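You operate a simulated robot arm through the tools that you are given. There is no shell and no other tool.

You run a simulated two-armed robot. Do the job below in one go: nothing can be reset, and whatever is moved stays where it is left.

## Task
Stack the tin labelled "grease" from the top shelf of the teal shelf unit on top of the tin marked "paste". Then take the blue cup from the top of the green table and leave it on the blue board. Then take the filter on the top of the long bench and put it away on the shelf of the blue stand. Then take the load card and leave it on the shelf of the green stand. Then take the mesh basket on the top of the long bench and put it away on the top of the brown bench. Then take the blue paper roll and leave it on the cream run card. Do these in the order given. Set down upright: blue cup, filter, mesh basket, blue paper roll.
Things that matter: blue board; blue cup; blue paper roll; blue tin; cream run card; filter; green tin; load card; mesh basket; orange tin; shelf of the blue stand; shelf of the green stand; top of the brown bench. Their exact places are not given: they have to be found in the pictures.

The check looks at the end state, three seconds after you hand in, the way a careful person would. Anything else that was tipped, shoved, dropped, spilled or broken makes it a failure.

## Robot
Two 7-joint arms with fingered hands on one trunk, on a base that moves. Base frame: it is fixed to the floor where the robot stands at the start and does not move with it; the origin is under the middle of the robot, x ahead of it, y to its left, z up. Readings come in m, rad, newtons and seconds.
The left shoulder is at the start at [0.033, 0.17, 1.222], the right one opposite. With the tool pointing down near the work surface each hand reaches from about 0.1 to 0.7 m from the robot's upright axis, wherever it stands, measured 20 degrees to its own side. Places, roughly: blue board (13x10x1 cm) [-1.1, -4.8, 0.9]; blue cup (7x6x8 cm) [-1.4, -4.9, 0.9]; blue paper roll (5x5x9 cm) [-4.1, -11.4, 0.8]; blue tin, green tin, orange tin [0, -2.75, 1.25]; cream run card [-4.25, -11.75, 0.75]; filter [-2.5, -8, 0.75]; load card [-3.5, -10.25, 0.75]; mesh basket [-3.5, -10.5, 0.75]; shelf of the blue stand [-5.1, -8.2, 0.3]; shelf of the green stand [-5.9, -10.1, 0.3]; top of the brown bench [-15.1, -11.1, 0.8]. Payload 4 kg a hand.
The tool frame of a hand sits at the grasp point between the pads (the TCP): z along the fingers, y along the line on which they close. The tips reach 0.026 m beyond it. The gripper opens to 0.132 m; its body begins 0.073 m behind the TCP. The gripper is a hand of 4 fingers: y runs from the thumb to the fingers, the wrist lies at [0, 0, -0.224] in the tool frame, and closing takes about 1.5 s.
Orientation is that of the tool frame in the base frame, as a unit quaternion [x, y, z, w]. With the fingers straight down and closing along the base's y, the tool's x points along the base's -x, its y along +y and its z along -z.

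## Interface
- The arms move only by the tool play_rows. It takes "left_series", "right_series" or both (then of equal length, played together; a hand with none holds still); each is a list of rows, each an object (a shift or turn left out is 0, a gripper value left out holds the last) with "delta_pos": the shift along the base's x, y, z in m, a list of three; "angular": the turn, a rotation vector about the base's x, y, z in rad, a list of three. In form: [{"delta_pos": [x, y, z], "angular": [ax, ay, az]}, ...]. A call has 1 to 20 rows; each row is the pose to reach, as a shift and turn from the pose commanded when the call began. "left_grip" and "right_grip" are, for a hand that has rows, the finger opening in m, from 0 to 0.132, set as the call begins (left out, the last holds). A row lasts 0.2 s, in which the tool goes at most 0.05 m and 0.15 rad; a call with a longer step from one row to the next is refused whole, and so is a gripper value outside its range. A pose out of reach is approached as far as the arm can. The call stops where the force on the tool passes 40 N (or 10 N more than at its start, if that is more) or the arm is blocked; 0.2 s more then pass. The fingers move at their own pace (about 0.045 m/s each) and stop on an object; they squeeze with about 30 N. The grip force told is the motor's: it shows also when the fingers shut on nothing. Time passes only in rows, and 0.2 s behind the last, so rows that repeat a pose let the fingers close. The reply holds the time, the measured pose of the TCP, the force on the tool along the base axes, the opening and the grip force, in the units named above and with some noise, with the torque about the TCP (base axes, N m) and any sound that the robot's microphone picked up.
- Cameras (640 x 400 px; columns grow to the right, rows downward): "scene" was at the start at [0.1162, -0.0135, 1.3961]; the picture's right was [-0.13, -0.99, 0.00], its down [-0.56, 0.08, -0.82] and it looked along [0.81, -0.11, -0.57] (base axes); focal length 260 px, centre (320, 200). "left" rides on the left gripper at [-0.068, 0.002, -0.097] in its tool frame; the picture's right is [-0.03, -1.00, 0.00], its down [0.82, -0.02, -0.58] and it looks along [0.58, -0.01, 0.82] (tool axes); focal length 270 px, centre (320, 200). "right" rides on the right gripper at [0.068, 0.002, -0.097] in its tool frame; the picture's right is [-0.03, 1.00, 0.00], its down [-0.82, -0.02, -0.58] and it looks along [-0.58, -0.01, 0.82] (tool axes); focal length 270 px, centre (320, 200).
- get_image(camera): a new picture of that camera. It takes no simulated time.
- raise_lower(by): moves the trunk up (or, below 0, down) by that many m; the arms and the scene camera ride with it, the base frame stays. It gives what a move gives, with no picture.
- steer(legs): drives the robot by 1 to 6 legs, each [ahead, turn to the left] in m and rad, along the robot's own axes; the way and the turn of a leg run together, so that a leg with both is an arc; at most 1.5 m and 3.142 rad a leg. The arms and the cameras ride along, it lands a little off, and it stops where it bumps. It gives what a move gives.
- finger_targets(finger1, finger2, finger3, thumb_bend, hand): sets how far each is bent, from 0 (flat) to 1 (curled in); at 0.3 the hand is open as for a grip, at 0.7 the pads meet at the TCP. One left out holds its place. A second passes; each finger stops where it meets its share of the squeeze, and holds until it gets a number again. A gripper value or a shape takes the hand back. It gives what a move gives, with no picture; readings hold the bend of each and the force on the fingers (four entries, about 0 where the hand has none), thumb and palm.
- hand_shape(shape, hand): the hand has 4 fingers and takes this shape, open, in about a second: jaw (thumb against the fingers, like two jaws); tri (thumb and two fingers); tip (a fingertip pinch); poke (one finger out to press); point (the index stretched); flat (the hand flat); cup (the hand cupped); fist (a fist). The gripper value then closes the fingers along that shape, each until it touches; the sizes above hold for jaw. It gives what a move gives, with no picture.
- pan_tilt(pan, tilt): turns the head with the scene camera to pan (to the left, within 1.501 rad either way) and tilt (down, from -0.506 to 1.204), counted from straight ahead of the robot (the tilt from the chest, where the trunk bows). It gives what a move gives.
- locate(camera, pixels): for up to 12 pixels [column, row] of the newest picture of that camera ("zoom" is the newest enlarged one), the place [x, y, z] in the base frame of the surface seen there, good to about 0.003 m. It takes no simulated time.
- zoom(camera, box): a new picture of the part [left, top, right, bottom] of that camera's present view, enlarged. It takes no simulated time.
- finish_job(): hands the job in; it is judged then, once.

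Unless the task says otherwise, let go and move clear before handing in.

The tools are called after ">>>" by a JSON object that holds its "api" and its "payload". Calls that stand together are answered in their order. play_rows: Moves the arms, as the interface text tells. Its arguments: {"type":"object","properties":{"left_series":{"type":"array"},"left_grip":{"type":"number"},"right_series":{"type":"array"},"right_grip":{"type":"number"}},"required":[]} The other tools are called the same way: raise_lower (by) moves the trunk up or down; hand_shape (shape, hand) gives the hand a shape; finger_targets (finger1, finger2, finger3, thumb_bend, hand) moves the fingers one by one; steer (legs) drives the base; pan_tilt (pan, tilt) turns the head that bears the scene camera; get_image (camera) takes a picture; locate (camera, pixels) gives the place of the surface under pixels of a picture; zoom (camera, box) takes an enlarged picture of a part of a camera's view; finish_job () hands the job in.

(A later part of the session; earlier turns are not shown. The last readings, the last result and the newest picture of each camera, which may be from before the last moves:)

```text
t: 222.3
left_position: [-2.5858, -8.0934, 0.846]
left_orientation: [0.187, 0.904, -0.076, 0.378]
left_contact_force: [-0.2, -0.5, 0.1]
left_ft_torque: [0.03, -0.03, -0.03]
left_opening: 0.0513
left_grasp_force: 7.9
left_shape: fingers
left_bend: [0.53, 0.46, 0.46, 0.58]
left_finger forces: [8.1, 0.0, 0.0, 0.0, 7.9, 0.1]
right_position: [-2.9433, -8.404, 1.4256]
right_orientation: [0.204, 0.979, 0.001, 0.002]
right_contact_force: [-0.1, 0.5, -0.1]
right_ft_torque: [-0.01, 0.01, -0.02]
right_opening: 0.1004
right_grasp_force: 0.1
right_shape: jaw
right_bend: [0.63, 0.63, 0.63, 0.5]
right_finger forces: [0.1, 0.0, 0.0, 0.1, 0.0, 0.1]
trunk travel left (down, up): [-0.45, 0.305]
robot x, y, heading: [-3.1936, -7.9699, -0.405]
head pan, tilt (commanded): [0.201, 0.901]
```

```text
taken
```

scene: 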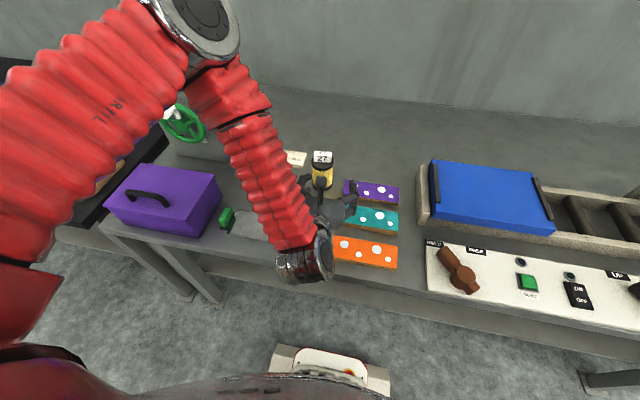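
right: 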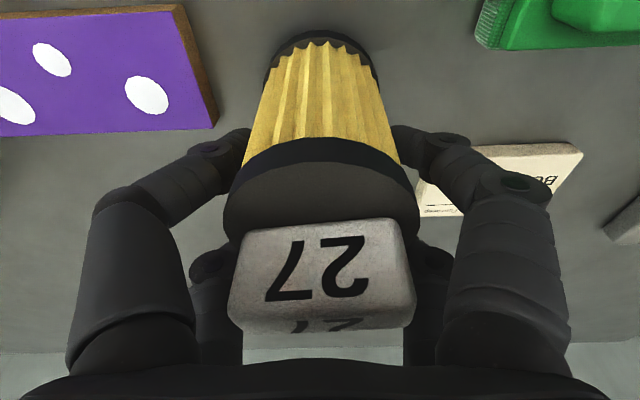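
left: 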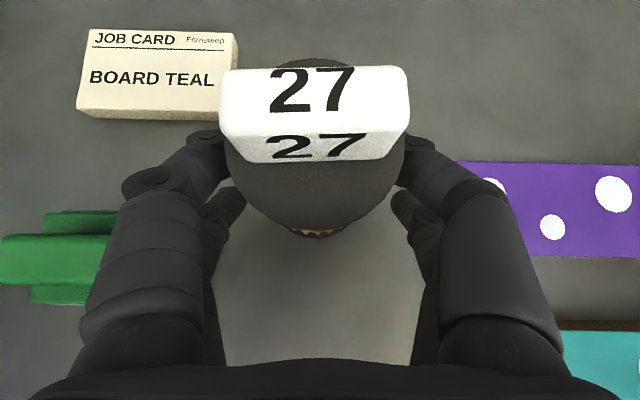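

Pinch is ~8 N each with the filter still nearly upright. I'll lift it 3 cm, then squeeze harder in the air where a sideways drift does not tip it.

>>> {"api": "play_rows", "payload": {"left_series": [{"delta_pos": [0, 0, 0.01]}, {"delta_pos": [0, 0, 0.02]}, {"delta_pos": [0, 0, 0.03]}, {"delta_pos": [0, 0, 0.03]}]}}

>>> {"api": "get_image", "payload": {"camera": "left"}}

```text
t: 223.3
left_position: [-2.5847, -8.0932, 0.8755]
left_orientation: [0.188, 0.904, -0.076, 0.376]
left_contact_force: [-0.2, 0.6, -3.0]
left_ft_torque: [0.01, 0.03, 0.02]
left_opening: 0.0511
left_grasp_force: 7.9
left_shape: fingers
left_bend: [0.53, 0.46, 0.46, 0.58]
left_finger forces: [8.1, 0.0, 0.0, 0.0, 7.7, 0.0]
right_position: [-2.9423, -8.404, 1.4261]
right_orientation: [0.204, 0.979, 0.002, 0.001]
right_contact_force: [-0.3, -0.1, 0.2]
right_ft_torque: [0.02, 0.05, 0.01]
right_opening: 0.1
right_grasp_force: 0.1
right_shape: jaw
right_bend: [0.63, 0.63, 0.63, 0.5]
right_finger forces: [0.1, 0.1, 0.0, 0.0, 0.0, 0.0]
trunk travel left (down, up): [-0.45, 0.305]
robot x, y, heading: [-3.1931, -7.9693, -0.404]
head pan, tilt (commanded): [0.201, 0.901]
```

```text
taken
```

left: 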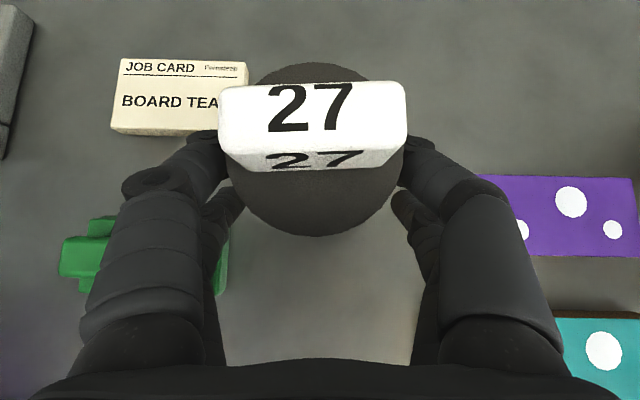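

Lifted, weight −3 N. Now squeeze harder.

>>> {"api": "finger_targets", "payload": {"hand": "left", "finger1": 0.8, "thumb_bend": 0.66}}

>>> {"api": "finger_targets", "payload": {"hand": "left", "finger1": 0.85, "thumb_bend": 0.7}}

>>> {"api": "get_image", "payload": {"camera": "left"}}

>>> {"api": "zoom", "payload": {"camera": "scene", "box": [240, 110, 400, 210]}}

```text
t: 224.3
left_position: [-2.5851, -8.0927, 0.8759]
left_orientation: [0.188, 0.904, -0.076, 0.377]
left_contact_force: [0.3, -0.6, -2.2]
left_ft_torque: [0.02, 0.05, -0.01]
left_opening: 0.051
left_grasp_force: 9.1
left_shape: fingers
left_bend: [0.52, 0.46, 0.46, 0.61]
left_finger forces: [8.7, 0.0, 0.0, 0.0, 8.4, 0.0]
right_position: [-2.9419, -8.4038, 1.4261]
right_orientation: [0.204, 0.979, 0.002, 0.002]
right_contact_force: [-1.2, -0.4, -0.4]
right_ft_torque: [0.01, -0.04, -0.01]
right_opening: 0.1001
right_grasp_force: 0.0
right_shape: jaw
right_bend: [0.63, 0.63, 0.63, 0.5]
right_finger forces: [0.1, 0.1, 0.0, 0.0, 0.0, 0.1]
trunk travel left (down, up): [-0.45, 0.305]
robot x, y, heading: [-3.1914, -7.9738, -0.406]
head pan, tilt (commanded): [0.201, 0.901]
```

```text
t: 225.3
left_position: [-2.5851, -8.0935, 0.8754]
left_orientation: [0.188, 0.904, -0.077, 0.377]
left_contact_force: [0.0, 0.3, -2.4]
left_ft_torque: [-0.01, 0.05, 0.0]
left_opening: 0.0503
left_grasp_force: 9.8
left_shape: fingers
left_bend: [0.5, 0.46, 0.46, 0.64]
left_finger forces: [10.0, 0.0, 0.0, 0.1, 9.7, 0.1]
right_position: [-2.9429, -8.4041, 1.4261]
right_orientation: [0.203, 0.979, 0.003, 0.001]
right_contact_force: [0.2, 0.3, -0.2]
right_ft_torque: [-0.03, 0.0, -0.01]
right_opening: 0.1
right_grasp_force: 0.1
right_shape: jaw
right_bend: [0.63, 0.63, 0.63, 0.5]
right_finger forces: [0.0, 0.1, 0.0, 0.0, 0.0, 0.0]
trunk travel left (down, up): [-0.45, 0.305]
robot x, y, heading: [-3.1926, -7.9724, -0.406]
head pan, tilt (commanded): [0.201, 0.901]
```

```text
taken
```

left: 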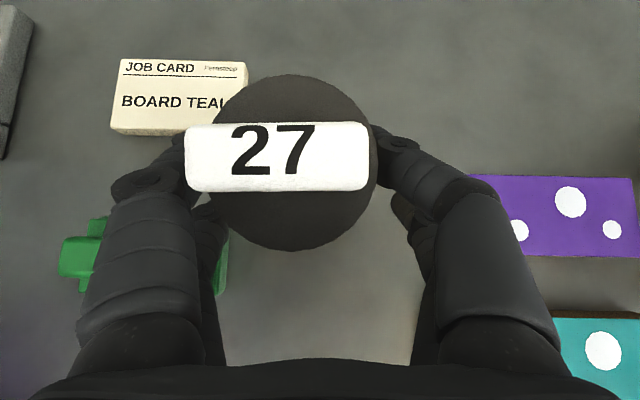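

```text
4.00 times, centred on (320, 160) of scene
```

zoom: 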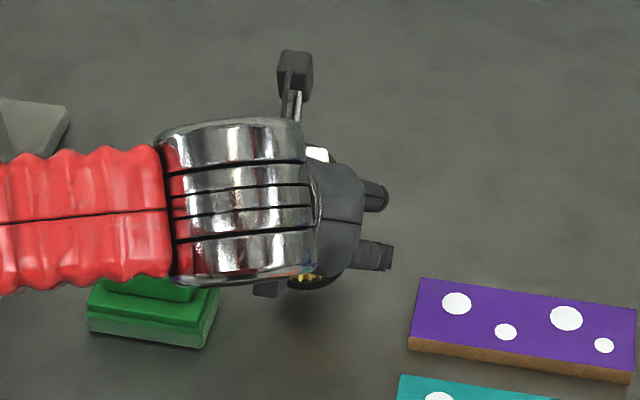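

The camera now looks almost straight onto the filter's cap; I'll measure the cap's plane to get its tilt.

>>> {"api": "locate", "payload": {"camera": "left", "pixels": [[292, 82], [292, 244], [214, 165], [374, 165], [292, 105], [292, 220], [240, 225], [345, 220], [240, 105], [345, 105], [280, 150], [350, 150]]}}

```text
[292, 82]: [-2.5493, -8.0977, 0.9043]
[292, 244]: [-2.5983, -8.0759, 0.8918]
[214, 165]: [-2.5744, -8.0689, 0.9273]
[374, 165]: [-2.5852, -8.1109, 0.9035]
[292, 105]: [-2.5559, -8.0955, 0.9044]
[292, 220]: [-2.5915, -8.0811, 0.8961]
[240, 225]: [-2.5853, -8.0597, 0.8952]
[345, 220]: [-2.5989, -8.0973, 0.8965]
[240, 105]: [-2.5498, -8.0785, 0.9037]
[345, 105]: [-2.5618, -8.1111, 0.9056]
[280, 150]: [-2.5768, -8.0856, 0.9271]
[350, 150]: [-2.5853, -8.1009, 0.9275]
```

The cap leans ~13° toward me but the pinch acts as a pivot and will square itself on contact. I'll lift the filter well clear and pull it back a little.

>>> {"api": "play_rows", "payload": {"left_series": [{"delta_pos": [0, 0, 0.03]}, {"delta_pos": [0, 0, 0.06]}, {"delta_pos": [0, 0, 0.09]}, {"delta_pos": [0, 0, 0.12]}, {"delta_pos": [-0.015, 0.007, 0.15]}, {"delta_pos": [-0.035, 0.015, 0.18]}, {"delta_pos": [-0.055, 0.023, 0.21]}, {"delta_pos": [-0.075, 0.031, 0.24]}, {"delta_pos": [-0.095, 0.04, 0.26]}, {"delta_pos": [-0.095, 0.04, 0.26]}]}}

>>> {"api": "get_image", "payload": {"camera": "left"}}

>>> {"api": "steer", "payload": {"legs": [[-0.45, 0]]}}

>>> {"api": "pan_tilt", "payload": {"pan": 0.2, "tilt": 0.5}}

>>> {"api": "get_image", "payload": {"camera": "scene"}}

```text
t: 227.5
left_position: [-2.6812, -8.0542, 1.1356]
left_orientation: [0.188, 0.904, -0.076, 0.375]
left_contact_force: [0.2, 0.0, -1.8]
left_ft_torque: [-0.05, 0.02, -0.02]
left_opening: 0.0501
left_grasp_force: 10.1
left_shape: fingers
left_bend: [0.5, 0.46, 0.46, 0.64]
left_finger forces: [10.0, 0.1, 0.0, 0.0, 9.7, 0.0]
right_position: [-2.9422, -8.4039, 1.4257]
right_orientation: [0.204, 0.979, 0.001, 0.002]
right_contact_force: [-0.4, -0.2, 0.5]
right_ft_torque: [-0.01, 0.0, 0.04]
right_opening: 0.1
right_grasp_force: 0.0
right_shape: jaw
right_bend: [0.63, 0.63, 0.63, 0.5]
right_finger forces: [0.0, 0.1, 0.0, 0.0, 0.0, 0.0]
trunk travel left (down, up): [-0.45, 0.305]
robot x, y, heading: [-3.1949, -7.9674, -0.405]
head pan, tilt (commanded): [0.201, 0.901]
```

```text
taken
```

left: 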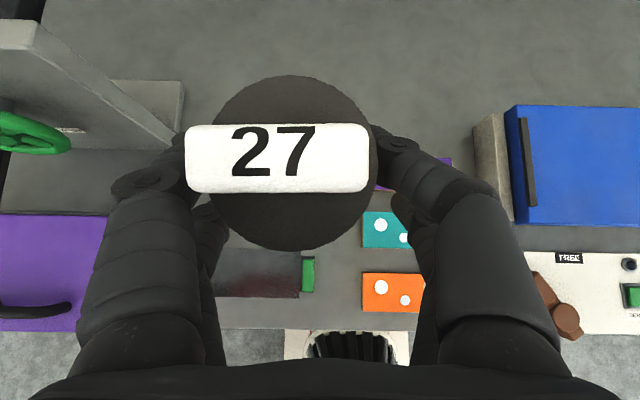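

```text
t: 230.2
left_position: [-3.0843, -7.8803, 1.1355]
left_orientation: [0.186, 0.904, -0.075, 0.377]
left_contact_force: [-0.5, -0.1, -2.3]
left_ft_torque: [0.03, 0.06, 0.02]
left_opening: 0.0507
left_grasp_force: 10.2
left_shape: fingers
left_bend: [0.5, 0.46, 0.46, 0.64]
left_finger forces: [10.0, 0.1, 0.0, 0.0, 9.8, 0.0]
right_position: [-3.3468, -8.2318, 1.4255]
right_orientation: [0.203, 0.979, 0.002, 0.001]
right_contact_force: [-0.6, 0.5, 0.0]
right_ft_torque: [-0.03, -0.06, 0.03]
right_opening: 0.1003
right_grasp_force: 0.1
right_shape: jaw
right_bend: [0.63, 0.63, 0.63, 0.5]
right_finger forces: [0.0, 0.0, 0.0, 0.0, 0.1, 0.0]
trunk travel left (down, up): [-0.45, 0.305]
robot x, y, heading: [-3.5916, -7.7977, -0.403]
head pan, tilt (commanded): [0.201, 0.901]
```

```text
t: 231.1
left_position: [-3.0846, -7.8804, 1.1362]
left_orientation: [0.186, 0.904, -0.075, 0.377]
left_contact_force: [-0.3, -0.1, -1.9]
left_ft_torque: [0.01, 0.01, -0.03]
left_opening: 0.0502
left_grasp_force: 9.8
left_shape: fingers
left_bend: [0.5, 0.46, 0.46, 0.64]
left_finger forces: [10.2, 0.0, 0.0, 0.1, 9.8, 0.1]
right_position: [-3.3455, -8.23, 1.4253]
right_orientation: [0.202, 0.979, 0.001, 0.001]
right_contact_force: [-0.3, -0.7, 0.3]
right_ft_torque: [-0.04, 0.01, 0.03]
right_opening: 0.1
right_grasp_force: 0.1
right_shape: jaw
right_bend: [0.63, 0.63, 0.63, 0.5]
right_finger forces: [0.0, 0.0, 0.0, 0.0, 0.0, 0.0]
trunk travel left (down, up): [-0.45, 0.305]
robot x, y, heading: [-3.5985, -7.7999, -0.401]
head pan, tilt (commanded): [0.201, 0.499]
```

```text
taken
```

scene: 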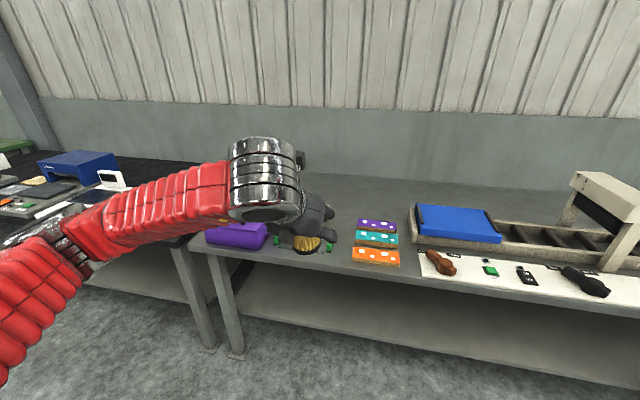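

The filter is steady in the pinch. I'll turn right in steps, drive to the staging spot before the blue stand, and face it.

>>> {"api": "steer", "payload": {"legs": [[0, -0.84]]}}

>>> {"api": "steer", "payload": {"legs": [[0, -0.84]]}}

>>> {"api": "pan_tilt", "payload": {"pan": -0.4, "tilt": 0.5}}

>>> {"api": "get_image", "payload": {"camera": "scene"}}

```text
t: 233.8
left_position: [-3.2977, -8.2212, 1.1367]
left_orientation: [0.522, 0.762, -0.215, 0.318]
left_contact_force: [-0.3, -0.6, -2.0]
left_ft_torque: [0.01, 0.02, 0.02]
left_opening: 0.0503
left_grasp_force: 10.1
left_shape: fingers
left_bend: [0.49, 0.46, 0.46, 0.65]
left_finger forces: [10.1, 0.0, 0.0, 0.0, 9.8, 0.1]
right_position: [-3.7316, -8.2811, 1.4255]
right_orientation: [0.565, 0.825, 0.0, 0.003]
right_contact_force: [-0.4, 0.2, -0.2]
right_ft_torque: [0.05, -0.06, 0.01]
right_opening: 0.0999
right_grasp_force: 0.1
right_shape: jaw
right_bend: [0.63, 0.63, 0.63, 0.5]
right_finger forces: [0.0, 0.0, 0.0, 0.0, 0.0, 0.0]
trunk travel left (down, up): [-0.45, 0.305]
robot x, y, heading: [-3.5539, -7.7818, -1.205]
head pan, tilt (commanded): [0.201, 0.499]
stopped in leg 1: the robot was blocked; the commanded pose is now the measured one
```

```text
t: 236.6
left_position: [-3.6913, -8.2796, 1.1369]
left_orientation: [0.776, 0.501, -0.32, 0.213]
left_contact_force: [0.0, 0.0, -2.6]
left_ft_torque: [0.05, -0.01, 0.04]
left_opening: 0.0503
left_grasp_force: 10.6
left_shape: fingers
left_bend: [0.49, 0.46, 0.46, 0.64]
left_finger forces: [9.8, 0.1, 0.1, 0.0, 9.7, 0.0]
right_position: [-4.0367, -8.013, 1.4278]
right_orientation: [0.839, 0.544, -0.001, 0.002]
right_contact_force: [-0.5, 0.5, 0.1]
right_ft_torque: [-0.01, -0.03, 0.04]
right_opening: 0.1001
right_grasp_force: 0.1
right_shape: jaw
right_bend: [0.63, 0.63, 0.63, 0.5]
right_finger forces: [0.0, 0.0, 0.0, 0.1, 0.2, 0.0]
trunk travel left (down, up): [-0.45, 0.305]
robot x, y, heading: [-3.5191, -7.7993, -2.013]
head pan, tilt (commanded): [0.201, 0.499]
stopped in leg 1: the robot was blocked; the commanded pose is now the measured one
```

```text
t: 237.6
left_position: [-3.687, -8.2816, 1.1381]
left_orientation: [0.775, 0.502, -0.32, 0.211]
left_contact_force: [-0.4, -0.9, -1.7]
left_ft_torque: [0.09, 0.02, -0.03]
left_opening: 0.0501
left_grasp_force: 10.2
left_shape: fingers
left_bend: [0.49, 0.46, 0.46, 0.64]
left_finger forces: [9.9, 0.0, 0.0, 0.1, 9.6, 0.0]
right_position: [-4.032, -8.015, 1.4287]
right_orientation: [0.839, 0.544, -0.002, 0.001]
right_contact_force: [0.7, -0.7, 0.6]
right_ft_torque: [-0.01, 0.03, 0.02]
right_opening: 0.1002
right_grasp_force: 0.0
right_shape: jaw
right_bend: [0.63, 0.63, 0.63, 0.5]
right_finger forces: [0.0, 0.0, 0.0, 0.0, 0.1, 0.0]
trunk travel left (down, up): [-0.45, 0.305]
robot x, y, heading: [-3.5178, -7.8027, -2.016]
head pan, tilt (commanded): [-0.4, 0.499]
```

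```text
taken
```

scene: 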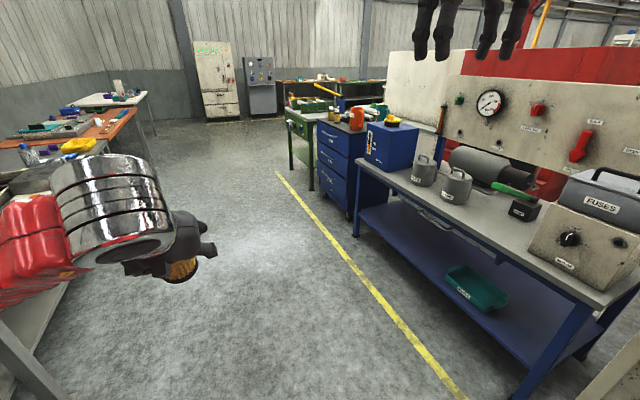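

The blue stand is clear in view: shelf with teal tray at (475,290), top with pots and a panel. I'll measure shelf edge, top edge and tray.

>>> {"api": "locate", "payload": {"camera": "scene", "pixels": [[362, 218], [440, 293], [520, 362], [448, 288], [505, 300], [470, 270], [445, 270], [420, 225], [360, 165], [480, 243], [560, 305], [357, 232]]}}

>>> {"api": "zoom", "payload": {"camera": "scene", "box": [320, 150, 620, 400]}}

```text
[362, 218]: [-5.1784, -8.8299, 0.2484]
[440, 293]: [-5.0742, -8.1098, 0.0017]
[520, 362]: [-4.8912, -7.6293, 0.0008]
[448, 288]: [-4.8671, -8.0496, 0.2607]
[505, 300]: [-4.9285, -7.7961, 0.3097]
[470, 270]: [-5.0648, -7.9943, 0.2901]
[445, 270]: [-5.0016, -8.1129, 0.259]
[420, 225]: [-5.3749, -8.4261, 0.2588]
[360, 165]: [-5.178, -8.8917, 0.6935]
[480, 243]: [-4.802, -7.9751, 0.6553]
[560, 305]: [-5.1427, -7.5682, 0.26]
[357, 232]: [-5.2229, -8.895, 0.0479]
```

```text
1.60 times, centred on (470, 275) of scene
```

zoom: 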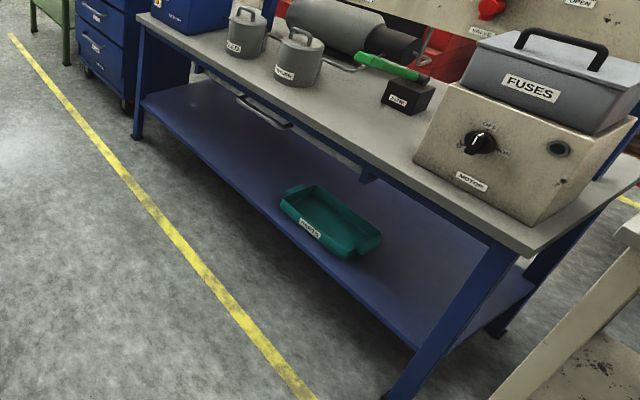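

>>> {"api": "locate", "payload": {"camera": "scene", "pixels": [[437, 224], [447, 229], [425, 213], [452, 222], [500, 255], [400, 200], [380, 180], [410, 240], [385, 225]]}}

>>> {"api": "zoom", "payload": {"camera": "scene", "box": [350, 150, 510, 250]}}

```text
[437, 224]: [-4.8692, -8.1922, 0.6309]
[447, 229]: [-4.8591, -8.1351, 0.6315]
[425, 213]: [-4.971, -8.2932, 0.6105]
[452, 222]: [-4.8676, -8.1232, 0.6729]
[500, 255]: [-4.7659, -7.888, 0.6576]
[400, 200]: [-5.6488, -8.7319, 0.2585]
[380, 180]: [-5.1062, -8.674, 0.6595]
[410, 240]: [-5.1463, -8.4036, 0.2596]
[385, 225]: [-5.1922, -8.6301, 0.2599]
```

```text
4.00 times, centred on (430, 200) of scene
```

zoom: 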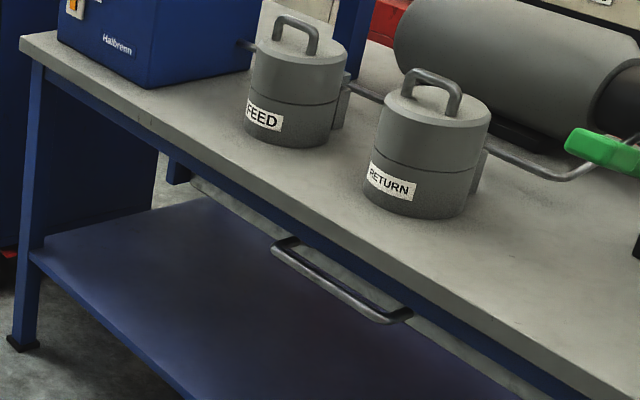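

A drawer handle hangs at along ≈0.5–0.7 (z≈0.61), so I'll insert the filter left of it, around [-5.12,-8.40]. Drive to staging and turn to face the stand.

>>> {"api": "steer", "payload": {"legs": [[0, -0.13], [1.07, 0]]}}

>>> {"api": "steer", "payload": {"legs": [[0, -0.7]]}}

>>> {"api": "steer", "payload": {"legs": [[0, -0.71]]}}

>>> {"api": "pan_tilt", "payload": {"pan": 0, "tilt": 0.7}}

>>> {"api": "get_image", "payload": {"camera": "scene"}}

>>> {"api": "get_image", "payload": {"camera": "left"}}

```text
t: 243.8
left_position: [-4.3372, -9.1451, 1.1369]
left_orientation: [0.808, 0.446, -0.335, 0.188]
left_contact_force: [0.7, 0.3, -1.8]
left_ft_torque: [0.03, 0.01, 0.02]
left_opening: 0.0501
left_grasp_force: 9.3
left_shape: fingers
left_bend: [0.49, 0.46, 0.46, 0.65]
left_finger forces: [9.6, 0.1, 0.1, 0.0, 9.5, 0.0]
right_position: [-4.6415, -8.8317, 1.428]
right_orientation: [0.875, 0.484, -0.003, 0.0]
right_contact_force: [-0.3, -1.0, -0.1]
right_ft_torque: [0.04, 0.01, -0.02]
right_opening: 0.1001
right_grasp_force: 0.1
right_shape: jaw
right_bend: [0.63, 0.63, 0.63, 0.5]
right_finger forces: [0.0, 0.0, 0.0, 0.0, 0.0, 0.0]
trunk travel left (down, up): [-0.45, 0.305]
robot x, y, heading: [-4.1014, -8.698, -2.155]
head pan, tilt (commanded): [-0.4, 0.499]
```

```text
t: 246.2
left_position: [-4.5715, -8.8862, 1.1372]
left_orientation: [0.913, 0.142, -0.379, 0.061]
left_contact_force: [-0.6, 0.1, -2.0]
left_ft_torque: [0.06, -0.04, 0.01]
left_opening: 0.0501
left_grasp_force: 9.6
left_shape: fingers
left_bend: [0.49, 0.46, 0.46, 0.65]
left_finger forces: [9.6, 0.1, 0.0, 0.0, 9.3, 0.0]
right_position: [-4.6017, -8.4516, 1.4291]
right_orientation: [0.988, 0.154, -0.002, 0.0]
right_contact_force: [-0.4, -0.1, 0.5]
right_ft_torque: [-0.02, -0.01, 0.0]
right_opening: 0.1001
right_grasp_force: 0.1
right_shape: jaw
right_bend: [0.63, 0.63, 0.63, 0.5]
right_finger forces: [0.1, 0.0, 0.0, 0.0, 0.0, 0.0]
trunk travel left (down, up): [-0.45, 0.305]
robot x, y, heading: [-4.0863, -8.7322, -2.85]
head pan, tilt (commanded): [-0.4, 0.499]
```

```text
t: 248.8
left_position: [-4.5551, -8.5353, 1.1378]
left_orientation: [0.905, -0.183, -0.377, -0.074]
left_contact_force: [0.5, -0.2, -1.2]
left_ft_torque: [0.06, -0.05, -0.02]
left_opening: 0.0498
left_grasp_force: 10.3
left_shape: fingers
left_bend: [0.49, 0.46, 0.46, 0.65]
left_finger forces: [9.5, 0.0, 0.0, 0.1, 9.3, 0.0]
right_position: [-4.3007, -8.1922, 1.4297]
right_orientation: [0.982, -0.188, -0.014, -0.001]
right_contact_force: [1.2, 2.2, -3.3]
right_ft_torque: [-0.12, 0.12, -0.01]
right_opening: 0.1003
right_grasp_force: 0.1
right_shape: jaw
right_bend: [0.63, 0.63, 0.63, 0.5]
right_finger forces: [0.1, 0.0, 0.0, 0.1, 0.0, 0.0]
trunk travel left (down, up): [-0.45, 0.305]
robot x, y, heading: [-4.1095, -8.7697, 2.732]
head pan, tilt (commanded): [-0.4, 0.499]
```

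```text
t: 249.6
left_position: [-4.5562, -8.539, 1.1388]
left_orientation: [0.905, -0.183, -0.376, -0.074]
left_contact_force: [0.0, -0.1, 0.4]
left_ft_torque: [0.04, 0.0, -0.05]
left_opening: 0.0164
left_grasp_force: 0.0
left_shape: fingers
left_bend: [0.6, 0.46, 0.46, 0.7]
left_finger forces: [0.0, 0.0, 0.0, 0.0, 0.1, 0.0]
right_position: [-4.3026, -8.1949, 1.4329]
right_orientation: [0.982, -0.188, -0.015, -0.003]
right_contact_force: [0.0, -1.2, 0.7]
right_ft_torque: [0.0, -0.04, 0.0]
right_opening: 0.1001
right_grasp_force: 0.1
right_shape: jaw
right_bend: [0.63, 0.63, 0.63, 0.5]
right_finger forces: [0.1, 0.0, 0.0, 0.1, 0.0, 0.0]
trunk travel left (down, up): [-0.45, 0.305]
robot x, y, heading: [-4.1034, -8.7676, 2.731]
head pan, tilt (commanded): [0.0, 0.7]
```

```text
taken
```

scene: 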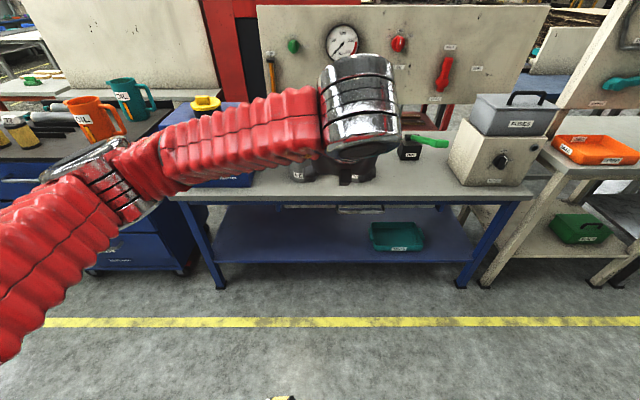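

```text
taken
```

left: 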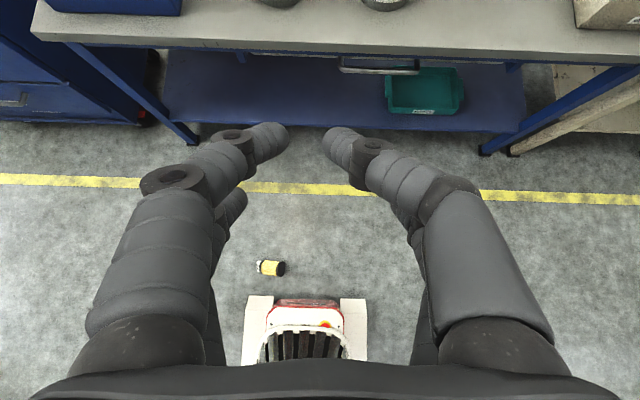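

The filter slipped out at the end of the last turn and lies on the floor at (270,267) in the left picture. I'll locate it and how it lies.

>>> {"api": "zoom", "payload": {"camera": "left", "box": [230, 240, 310, 295]}}

>>> {"api": "locate", "payload": {"camera": "left", "pixels": [[259, 266], [270, 267], [283, 268], [275, 261], [275, 275], [250, 300], [360, 300]]}}

>>> {"api": "pan_tilt", "payload": {"pan": 0, "tilt": 1.2}}

>>> {"api": "get_image", "payload": {"camera": "scene"}}

```text
7.27 times, centred on (270, 268) of left
```

zoom: 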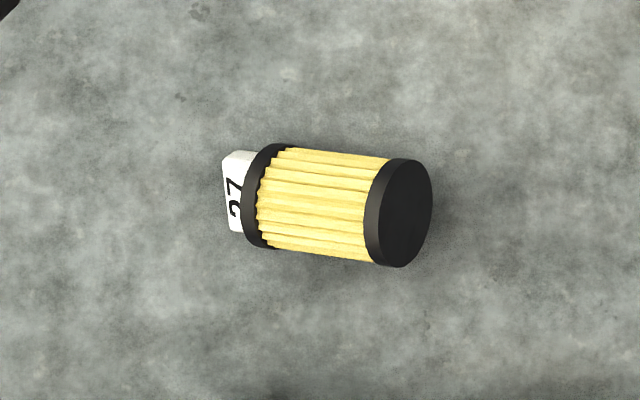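

```text
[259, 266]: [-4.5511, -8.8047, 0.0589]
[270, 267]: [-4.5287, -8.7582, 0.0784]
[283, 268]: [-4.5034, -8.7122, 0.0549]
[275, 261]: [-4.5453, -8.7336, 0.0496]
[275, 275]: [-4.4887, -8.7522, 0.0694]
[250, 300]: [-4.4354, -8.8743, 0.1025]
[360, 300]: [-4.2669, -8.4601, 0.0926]
```

```text
t: 250.6
left_position: [-4.5546, -8.5368, 1.1386]
left_orientation: [0.905, -0.184, -0.376, -0.074]
left_contact_force: [-0.2, -0.7, 0.8]
left_ft_torque: [0.0, -0.03, -0.02]
left_opening: 0.0164
left_grasp_force: 0.1
left_shape: fingers
left_bend: [0.6, 0.46, 0.46, 0.7]
left_finger forces: [0.0, 0.1, 0.0, 0.0, 0.0, 0.0]
right_position: [-4.3003, -8.1928, 1.4304]
right_orientation: [0.982, -0.189, -0.015, -0.002]
right_contact_force: [-0.1, 0.8, -0.9]
right_ft_torque: [0.01, 0.01, 0.03]
right_opening: 0.1
right_grasp_force: 0.0
right_shape: jaw
right_bend: [0.63, 0.63, 0.63, 0.5]
right_finger forces: [0.0, 0.0, 0.0, 0.1, 0.0, 0.1]
trunk travel left (down, up): [-0.45, 0.305]
robot x, y, heading: [-4.1027, -8.77, 2.728]
head pan, tilt (commanded): [0.0, 1.201]
```

```text
taken
```

scene: 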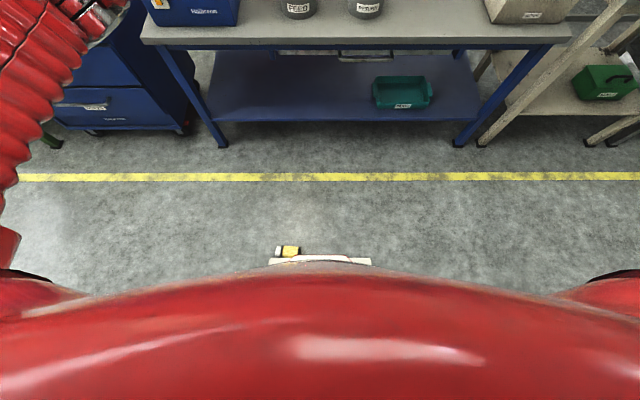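

The filter lies on its side ~0.39 m ahead and 0.16 m left of my axis, cap end to the left. Before picking it up, I'll lower the trunk and test (empty-handed, still well outside the stand) which tool pitch the left arm can take at shelf height.

>>> {"api": "raise_lower", "payload": {"by": -0.44}}

>>> {"api": "play_rows", "payload": {"left_series": [{"delta_pos": [-0.03, 0.013, -0.03]}, {"delta_pos": [-0.05, 0.022, -0.065]}, {"delta_pos": [-0.06, 0.026, -0.105]}, {"delta_pos": [-0.06, 0.026, -0.15]}, {"delta_pos": [-0.06, 0.026, -0.195]}, {"delta_pos": [-0.06, 0.026, -0.24]}, {"delta_pos": [-0.06, 0.026, -0.285]}, {"delta_pos": [-0.06, 0.026, -0.33]}, {"delta_pos": [-0.06, 0.026, -0.33]}]}}

>>> {"api": "get_image", "payload": {"camera": "scene"}}

```text
refused: -0.44 is not a number from -0.4 to 0.4
```

```text
t: 252.6
left_position: [-4.6159, -8.5105, 0.8092]
left_orientation: [0.905, -0.184, -0.376, -0.074]
left_contact_force: [0.1, -0.1, -0.6]
left_ft_torque: [0.0, 0.0, -0.03]
left_opening: 0.0162
left_grasp_force: 0.0
left_shape: fingers
left_bend: [0.6, 0.46, 0.46, 0.7]
left_finger forces: [0.1, 0.1, 0.0, 0.0, 0.0, 0.0]
right_position: [-4.3012, -8.1927, 1.4304]
right_orientation: [0.982, -0.188, -0.015, -0.002]
right_contact_force: [0.2, -0.5, -0.8]
right_ft_torque: [0.03, 0.01, 0.01]
right_opening: 0.1
right_grasp_force: 0.1
right_shape: jaw
right_bend: [0.63, 0.63, 0.63, 0.5]
right_finger forces: [0.1, 0.0, 0.1, 0.0, 0.1, 0.0]
trunk travel left (down, up): [-0.45, 0.305]
robot x, y, heading: [-4.1078, -8.77, 2.722]
head pan, tilt (commanded): [0.0, 1.201]
```

```text
taken
```

scene: 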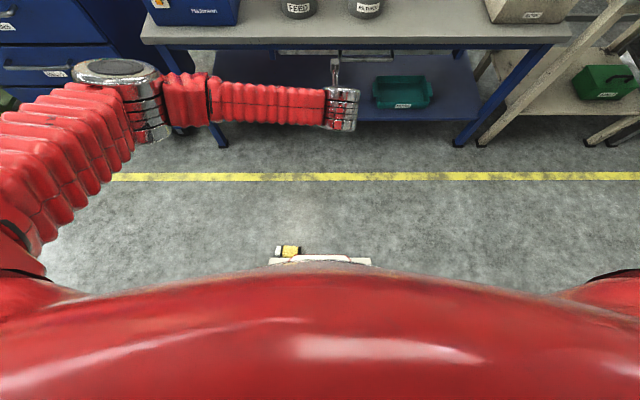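

The arm takes the equivalent shelf height at 45° pitch. I'll test steeper pitches (up to 90°) in place, in free air.

>>> {"api": "play_rows", "payload": {"left_series": [{"angular": [0.053, 0.12, 0]}, {"angular": [0.107, 0.239, 0]}, {"angular": [0.16, 0.358, 0]}, {"angular": [0.213, 0.478, 0]}, {"angular": [0.267, 0.597, 0]}, {"angular": [0.32, 0.717, 0]}, {"angular": [0.32, 0.717, 0]}]}}

>>> {"api": "get_image", "payload": {"camera": "scene"}}

```text
t: 254.2
left_position: [-4.5855, -8.4779, 0.8806]
left_orientation: [0.709, -0.124, -0.682, -0.128]
left_contact_force: [-0.5, 0.6, -0.7]
left_ft_torque: [0.04, 0.02, -0.01]
left_opening: 0.0165
left_grasp_force: 0.1
left_shape: fingers
left_bend: [0.6, 0.46, 0.46, 0.7]
left_finger forces: [0.0, 0.0, 0.1, 0.0, 0.1, 0.0]
left hand out of reach, approached as far as the arm can: row 4, 5, 6, 7
right_position: [-4.3009, -8.1928, 1.4305]
right_orientation: [0.982, -0.189, -0.015, -0.002]
right_contact_force: [-0.3, 0.2, -0.7]
right_ft_torque: [0.03, 0.04, 0.01]
right_opening: 0.1001
right_grasp_force: 0.0
right_shape: jaw
right_bend: [0.63, 0.63, 0.63, 0.5]
right_finger forces: [0.1, 0.0, 0.0, 0.0, 0.0, 0.0]
trunk travel left (down, up): [-0.45, 0.305]
robot x, y, heading: [-4.1032, -8.7671, 2.727]
head pan, tilt (commanded): [0.0, 1.201]
```

```text
taken
```

scene: 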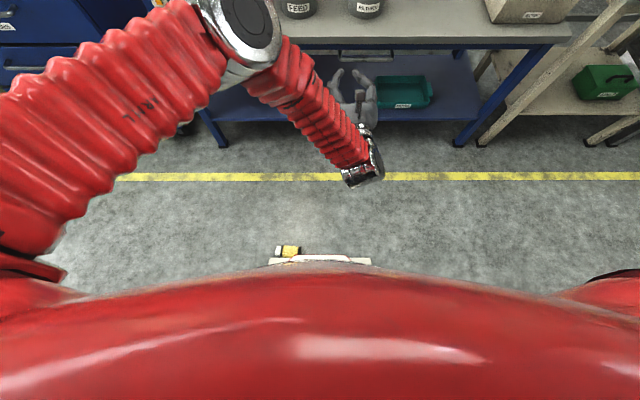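

Up to ~67° works; beyond that the arm runs out and the elbow flips up. I'll go back to 60° and look at the elbow.

>>> {"api": "play_rows", "payload": {"left_series": [{"angular": [-0.053, -0.12, 0]}, {"angular": [-0.107, -0.239, 0]}, {"angular": [-0.16, -0.358, 0]}, {"angular": [-0.213, -0.478, 0]}, {"angular": [-0.213, -0.478, 0]}, {"angular": [-0.213, -0.478, 0]}]}}

>>> {"api": "get_image", "payload": {"camera": "scene"}}

>>> {"api": "locate", "payload": {"camera": "scene", "pixels": [[280, 240], [290, 250], [298, 252], [287, 246], [310, 262]]}}

```text
t: 255.6
left_position: [-4.5846, -8.4779, 0.8809]
left_orientation: [0.86, -0.163, -0.477, -0.078]
left_contact_force: [-0.2, 0.1, 0.1]
left_ft_torque: [0.02, -0.01, -0.03]
left_opening: 0.0165
left_grasp_force: 0.0
left_shape: fingers
left_bend: [0.6, 0.46, 0.46, 0.7]
left_finger forces: [0.0, 0.0, 0.0, 0.0, 0.1, 0.0]
right_position: [-4.2995, -8.1922, 1.4314]
right_orientation: [0.982, -0.188, -0.015, -0.002]
right_contact_force: [0.0, 0.1, 0.3]
right_ft_torque: [0.03, 0.01, 0.0]
right_opening: 0.1
right_grasp_force: 0.1
right_shape: jaw
right_bend: [0.63, 0.63, 0.63, 0.5]
right_finger forces: [0.0, 0.0, 0.0, 0.0, 0.1, 0.1]
trunk travel left (down, up): [-0.45, 0.305]
robot x, y, heading: [-4.1071, -8.7682, 2.729]
head pan, tilt (commanded): [0.0, 1.201]
```

```text
taken
```

scene: 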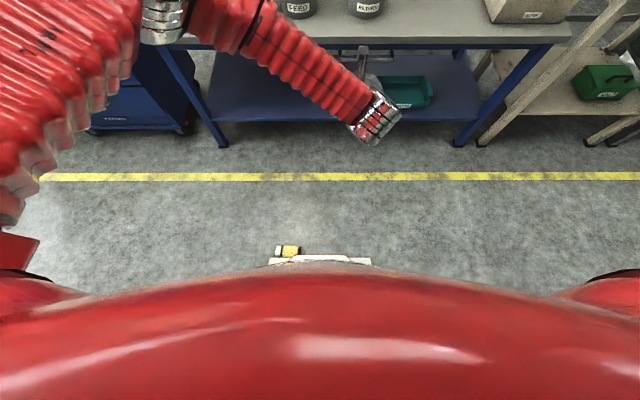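

```text
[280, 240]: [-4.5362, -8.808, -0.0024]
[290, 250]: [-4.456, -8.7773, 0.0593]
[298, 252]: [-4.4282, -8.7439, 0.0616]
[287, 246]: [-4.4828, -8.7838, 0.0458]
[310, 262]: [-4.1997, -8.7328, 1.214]
```

The filter had still been rolling then; it now rests closer to me. I'll zoom in on it.

>>> {"api": "zoom", "payload": {"camera": "scene", "box": [260, 235, 330, 270]}}

>>> {"api": "get_image", "payload": {"camera": "left"}}

```text
9.14 times, centred on (295, 252) of scene
```

zoom: 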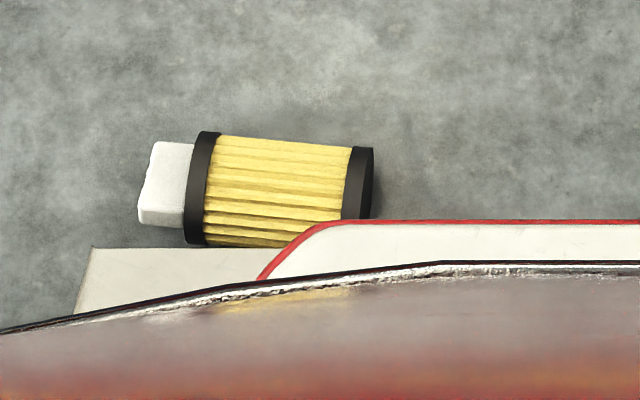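

```text
taken
```

left: 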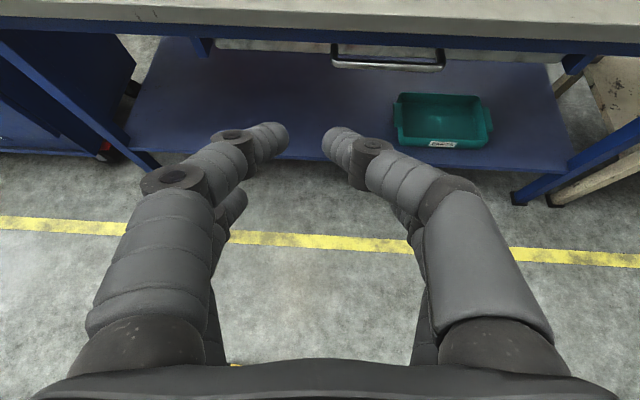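

I'll check where the elbow and forearm are in this 58° test pose, to see whether they'd clear the stand's top edge.

>>> {"api": "locate", "payload": {"camera": "scene", "pixels": [[165, 20], [215, 25], [250, 45], [290, 65], [330, 88], [360, 105], [380, 115], [60, 60], [355, 80]]}}

>>> {"api": "pan_tilt", "payload": {"pan": 0, "tilt": 0.6}}

>>> {"api": "get_image", "payload": {"camera": "scene"}}

```text
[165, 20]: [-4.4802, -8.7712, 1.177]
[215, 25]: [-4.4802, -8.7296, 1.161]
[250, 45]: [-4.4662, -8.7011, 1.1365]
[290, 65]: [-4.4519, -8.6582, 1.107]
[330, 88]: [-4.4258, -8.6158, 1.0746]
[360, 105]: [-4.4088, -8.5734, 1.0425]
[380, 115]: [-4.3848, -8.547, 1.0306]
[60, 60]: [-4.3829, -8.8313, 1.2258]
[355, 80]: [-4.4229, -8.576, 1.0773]
```

```text
t: 256.6
left_position: [-4.5854, -8.4763, 0.8814]
left_orientation: [0.86, -0.163, -0.477, -0.079]
left_contact_force: [0.8, 0.4, 0.3]
left_ft_torque: [-0.01, -0.04, -0.04]
left_opening: 0.0161
left_grasp_force: 0.0
left_shape: fingers
left_bend: [0.6, 0.46, 0.46, 0.7]
left_finger forces: [0.1, 0.0, 0.0, 0.0, 0.0, 0.0]
right_position: [-4.2998, -8.1919, 1.4301]
right_orientation: [0.982, -0.188, -0.015, -0.002]
right_contact_force: [-0.4, -0.4, -0.1]
right_ft_torque: [-0.03, -0.04, 0.01]
right_opening: 0.1002
right_grasp_force: 0.1
right_shape: jaw
right_bend: [0.63, 0.63, 0.63, 0.5]
right_finger forces: [0.1, 0.1, 0.0, 0.0, 0.0, 0.0]
trunk travel left (down, up): [-0.45, 0.305]
robot x, y, heading: [-4.1045, -8.7731, 2.728]
head pan, tilt (commanded): [0.0, 0.6]
```

```text
taken
```

scene: 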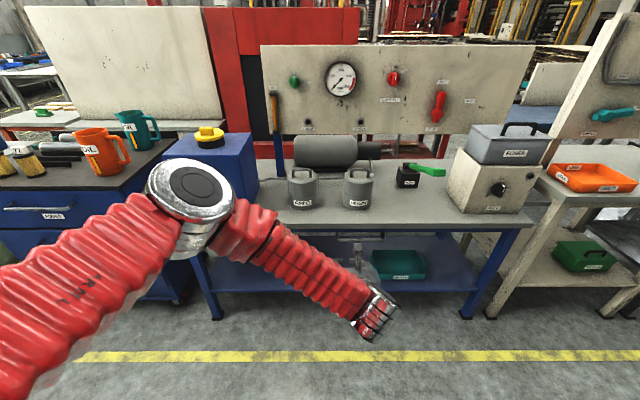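

At 58° the elbow rides high, which is awkward. A more extended arm may allow a level tool. I'll back off 0.2 m (away from the filter) and test a level tool at a longer reach.

>>> {"api": "steer", "payload": {"legs": [[-0.2, 0]]}}

>>> {"api": "play_rows", "payload": {"left_series": [{"delta_pos": [-0.03, -0.02, -0.01]}, {"delta_pos": [-0.055, -0.055, -0.02]}, {"delta_pos": [-0.08, -0.09, -0.03]}, {"delta_pos": [-0.11, -0.12, -0.04]}, {"delta_pos": [-0.15, -0.13, -0.06]}, {"delta_pos": [-0.185, -0.14, -0.08]}, {"delta_pos": [-0.22, -0.15, -0.1]}, {"delta_pos": [-0.23, -0.15, -0.11]}, {"delta_pos": [-0.23, -0.15, -0.11]}]}}

>>> {"api": "get_image", "payload": {"camera": "scene"}}

```text
t: 258.2
left_position: [-4.3966, -8.5614, 0.8824]
left_orientation: [0.86, -0.16, -0.478, -0.077]
left_contact_force: [0.4, -0.6, -0.1]
left_ft_torque: [0.02, 0.01, -0.01]
left_opening: 0.0164
left_grasp_force: 0.1
left_shape: fingers
left_bend: [0.6, 0.46, 0.46, 0.7]
left_finger forces: [0.1, 0.0, 0.0, 0.0, 0.1, 0.0]
right_position: [-4.115, -8.2759, 1.4313]
right_orientation: [0.982, -0.186, -0.016, -0.003]
right_contact_force: [0.2, -1.5, 0.7]
right_ft_torque: [0.02, 0.01, 0.01]
right_opening: 0.1
right_grasp_force: 0.0
right_shape: jaw
right_bend: [0.63, 0.63, 0.63, 0.5]
right_finger forces: [0.0, 0.1, 0.0, 0.0, 0.0, 0.0]
trunk travel left (down, up): [-0.45, 0.305]
robot x, y, heading: [-3.9171, -8.8529, 2.731]
head pan, tilt (commanded): [0.0, 0.6]
```

```text
t: 260.2
left_position: [-4.6032, -8.705, 0.791]
left_orientation: [0.862, -0.159, -0.475, -0.074]
left_contact_force: [0.0, -0.6, 0.8]
left_ft_torque: [-0.02, -0.01, 0.02]
left_opening: 0.0164
left_grasp_force: 0.1
left_shape: fingers
left_bend: [0.6, 0.46, 0.46, 0.7]
left_finger forces: [0.0, 0.0, 0.1, 0.1, 0.0, 0.1]
left hand out of reach, approached as far as the arm can: row 7, 8, 9
right_position: [-4.1179, -8.2752, 1.4305]
right_orientation: [0.982, -0.187, -0.015, -0.001]
right_contact_force: [-0.3, 0.0, 0.1]
right_ft_torque: [0.0, 0.01, 0.02]
right_opening: 0.1003
right_grasp_force: 0.0
right_shape: jaw
right_bend: [0.63, 0.63, 0.63, 0.5]
right_finger forces: [0.0, 0.0, 0.0, 0.0, 0.0, 0.1]
trunk travel left (down, up): [-0.45, 0.305]
robot x, y, heading: [-3.9186, -8.8509, 2.732]
head pan, tilt (commanded): [0.0, 0.6]
```

```text
taken
```

scene: 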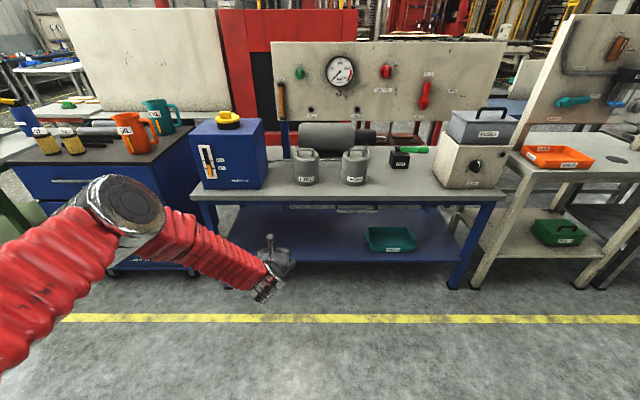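

The arm's full length limits that, so I'll instead pick the filter up off the floor with a firm four-finger grip, stand it upright on the free front strip of the stand top, and regrasp it from above. I'll measure that strip.

>>> {"api": "zoom", "payload": {"camera": "scene", "box": [190, 130, 510, 250]}}

>>> {"api": "locate", "payload": {"camera": "scene", "pixels": [[278, 190], [278, 198], [305, 186], [330, 192], [355, 186], [330, 200], [425, 190], [440, 200], [240, 203], [400, 170], [260, 187], [450, 190]]}}

```text
2.00 times, centred on (350, 190) of scene
```

zoom: 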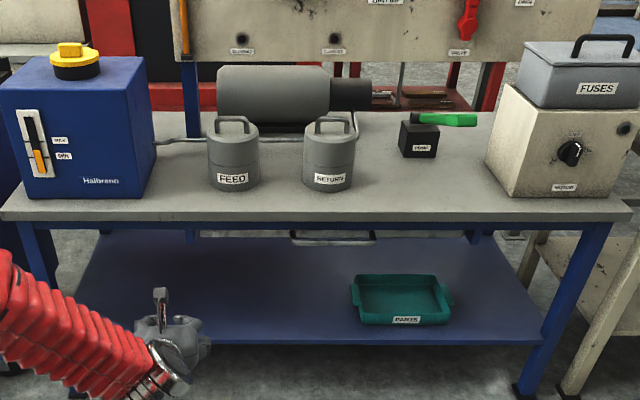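

```text
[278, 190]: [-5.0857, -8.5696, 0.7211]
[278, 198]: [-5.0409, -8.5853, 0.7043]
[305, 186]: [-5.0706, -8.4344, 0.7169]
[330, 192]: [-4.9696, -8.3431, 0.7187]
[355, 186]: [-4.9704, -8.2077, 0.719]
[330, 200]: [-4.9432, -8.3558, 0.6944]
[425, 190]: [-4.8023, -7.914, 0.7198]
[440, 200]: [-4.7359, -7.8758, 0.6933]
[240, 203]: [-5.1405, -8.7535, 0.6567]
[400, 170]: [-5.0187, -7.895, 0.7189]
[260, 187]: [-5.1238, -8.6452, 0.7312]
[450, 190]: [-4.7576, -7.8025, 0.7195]
```

The front strip between the two pots (t≈0.52, z=0.719) is usable as an intermediate spot. First I'll bring the left hand back to tool-down, then yaw it 90° so it can close across the lying filter.

>>> {"api": "play_rows", "payload": {"left_series": [{"delta_pos": [0.02, -0.01, 0.03], "angular": [-0.0576, -0.1326, 0]}, {"delta_pos": [0.04, -0.02, 0.06], "angular": [-0.115, -0.265, 0]}, {"delta_pos": [0.06, -0.03, 0.09], "angular": [-0.173, -0.398, 0]}, {"delta_pos": [0.08, -0.04, 0.12], "angular": [-0.23, -0.53, 0]}, {"delta_pos": [0.1, -0.05, 0.15], "angular": [-0.288, -0.663, 0]}, {"delta_pos": [0.12, -0.05, 0.18], "angular": [-0.345, -0.795, 0]}, {"delta_pos": [0.14, -0.06, 0.2], "angular": [-0.403, -0.928, 0]}, {"delta_pos": [0.14, -0.06, 0.2], "angular": [-0.403, -0.928, 0]}]}}

>>> {"api": "hand_shape", "payload": {"hand": "left", "shape": "jaw"}}

>>> {"api": "play_rows", "payload": {"left_series": [{"angular": [0, 0, 0.14]}, {"angular": [0, 0, 0.28]}, {"angular": [0, 0, 0.42]}, {"angular": [0, 0, 0.56]}, {"angular": [0, 0, 0.7]}, {"angular": [0, 0, 0.84]}, {"angular": [0, 0, 0.98]}, {"angular": [0, 0, 1.12]}, {"angular": [0, 0, 1.26]}, {"angular": [0, 0, 1.4]}, {"angular": [0, 0, 1.5]}, {"angular": [0, 0, 1.5]}], "left_grip": 0.1}}

>>> {"api": "get_image", "payload": {"camera": "scene"}}

```text
t: 262.0
left_position: [-4.4639, -8.7643, 0.9891]
left_orientation: [0.98, -0.198, -0.004, 0.027]
left_contact_force: [0.2, 0.0, 0.0]
left_ft_torque: [0.0, 0.01, -0.02]
left_opening: 0.0164
left_grasp_force: 0.0
left_shape: fingers
left_bend: [0.6, 0.46, 0.46, 0.7]
left_finger forces: [0.1, 0.0, 0.0, 0.0, 0.0, 0.0]
right_position: [-4.1167, -8.275, 1.4313]
right_orientation: [0.982, -0.187, -0.015, -0.003]
right_contact_force: [1.1, -0.1, 0.3]
right_ft_torque: [-0.01, 0.0, 0.01]
right_opening: 0.1002
right_grasp_force: 0.1
right_shape: jaw
right_bend: [0.63, 0.63, 0.63, 0.5]
right_finger forces: [0.1, 0.0, 0.0, 0.0, 0.1, 0.1]
trunk travel left (down, up): [-0.45, 0.305]
robot x, y, heading: [-3.917, -8.8512, 2.733]
head pan, tilt (commanded): [0.0, 0.6]
```

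```text
t: 262.9
left_position: [-4.4636, -8.7657, 0.9902]
left_orientation: [0.98, -0.199, -0.005, 0.027]
left_contact_force: [0.1, 0.3, -0.6]
left_ft_torque: [-0.01, 0.02, 0.02]
left_opening: 0.1322
left_grasp_force: 0.1
left_shape: jaw
left_bend: [0.3, 0.3, 0.3, 0.3]
left_finger forces: [0.0, 0.1, 0.1, 0.1, 0.1, 0.0]
right_position: [-4.1168, -8.2754, 1.4313]
right_orientation: [0.982, -0.186, -0.016, -0.001]
right_contact_force: [-0.8, 0.2, -0.1]
right_ft_torque: [-0.02, 0.01, 0.02]
right_opening: 0.1
right_grasp_force: 0.1
right_shape: jaw
right_bend: [0.63, 0.63, 0.63, 0.5]
right_finger forces: [0.0, 0.0, 0.0, 0.0, 0.1, 0.1]
trunk travel left (down, up): [-0.45, 0.305]
robot x, y, heading: [-3.9179, -8.8528, 2.734]
head pan, tilt (commanded): [0.0, 0.6]
```

```text
t: 265.5
left_position: [-4.4632, -8.7655, 0.992]
left_orientation: [0.851, 0.524, 0.016, 0.024]
left_contact_force: [0.9, -0.3, 0.1]
left_ft_torque: [0.0, -0.02, -0.02]
left_opening: 0.1002
left_grasp_force: 0.1
left_shape: jaw
left_bend: [0.63, 0.63, 0.63, 0.5]
left_finger forces: [0.0, 0.1, 0.0, 0.0, 0.0, 0.0]
right_position: [-4.117, -8.2756, 1.4309]
right_orientation: [0.982, -0.186, -0.016, -0.002]
right_contact_force: [0.3, 0.6, -0.2]
right_ft_torque: [0.0, -0.02, 0.0]
right_opening: 0.1002
right_grasp_force: 0.1
right_shape: jaw
right_bend: [0.63, 0.63, 0.63, 0.5]
right_finger forces: [0.1, 0.0, 0.0, 0.1, 0.1, 0.0]
trunk travel left (down, up): [-0.45, 0.305]
robot x, y, heading: [-3.9144, -8.8523, 2.734]
head pan, tilt (commanded): [0.0, 0.6]
```

```text
taken
```

scene: 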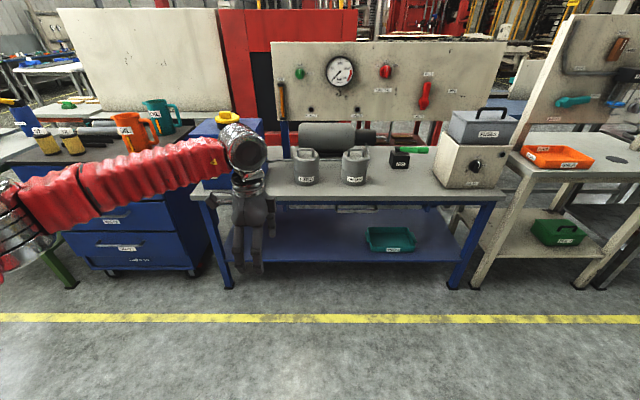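

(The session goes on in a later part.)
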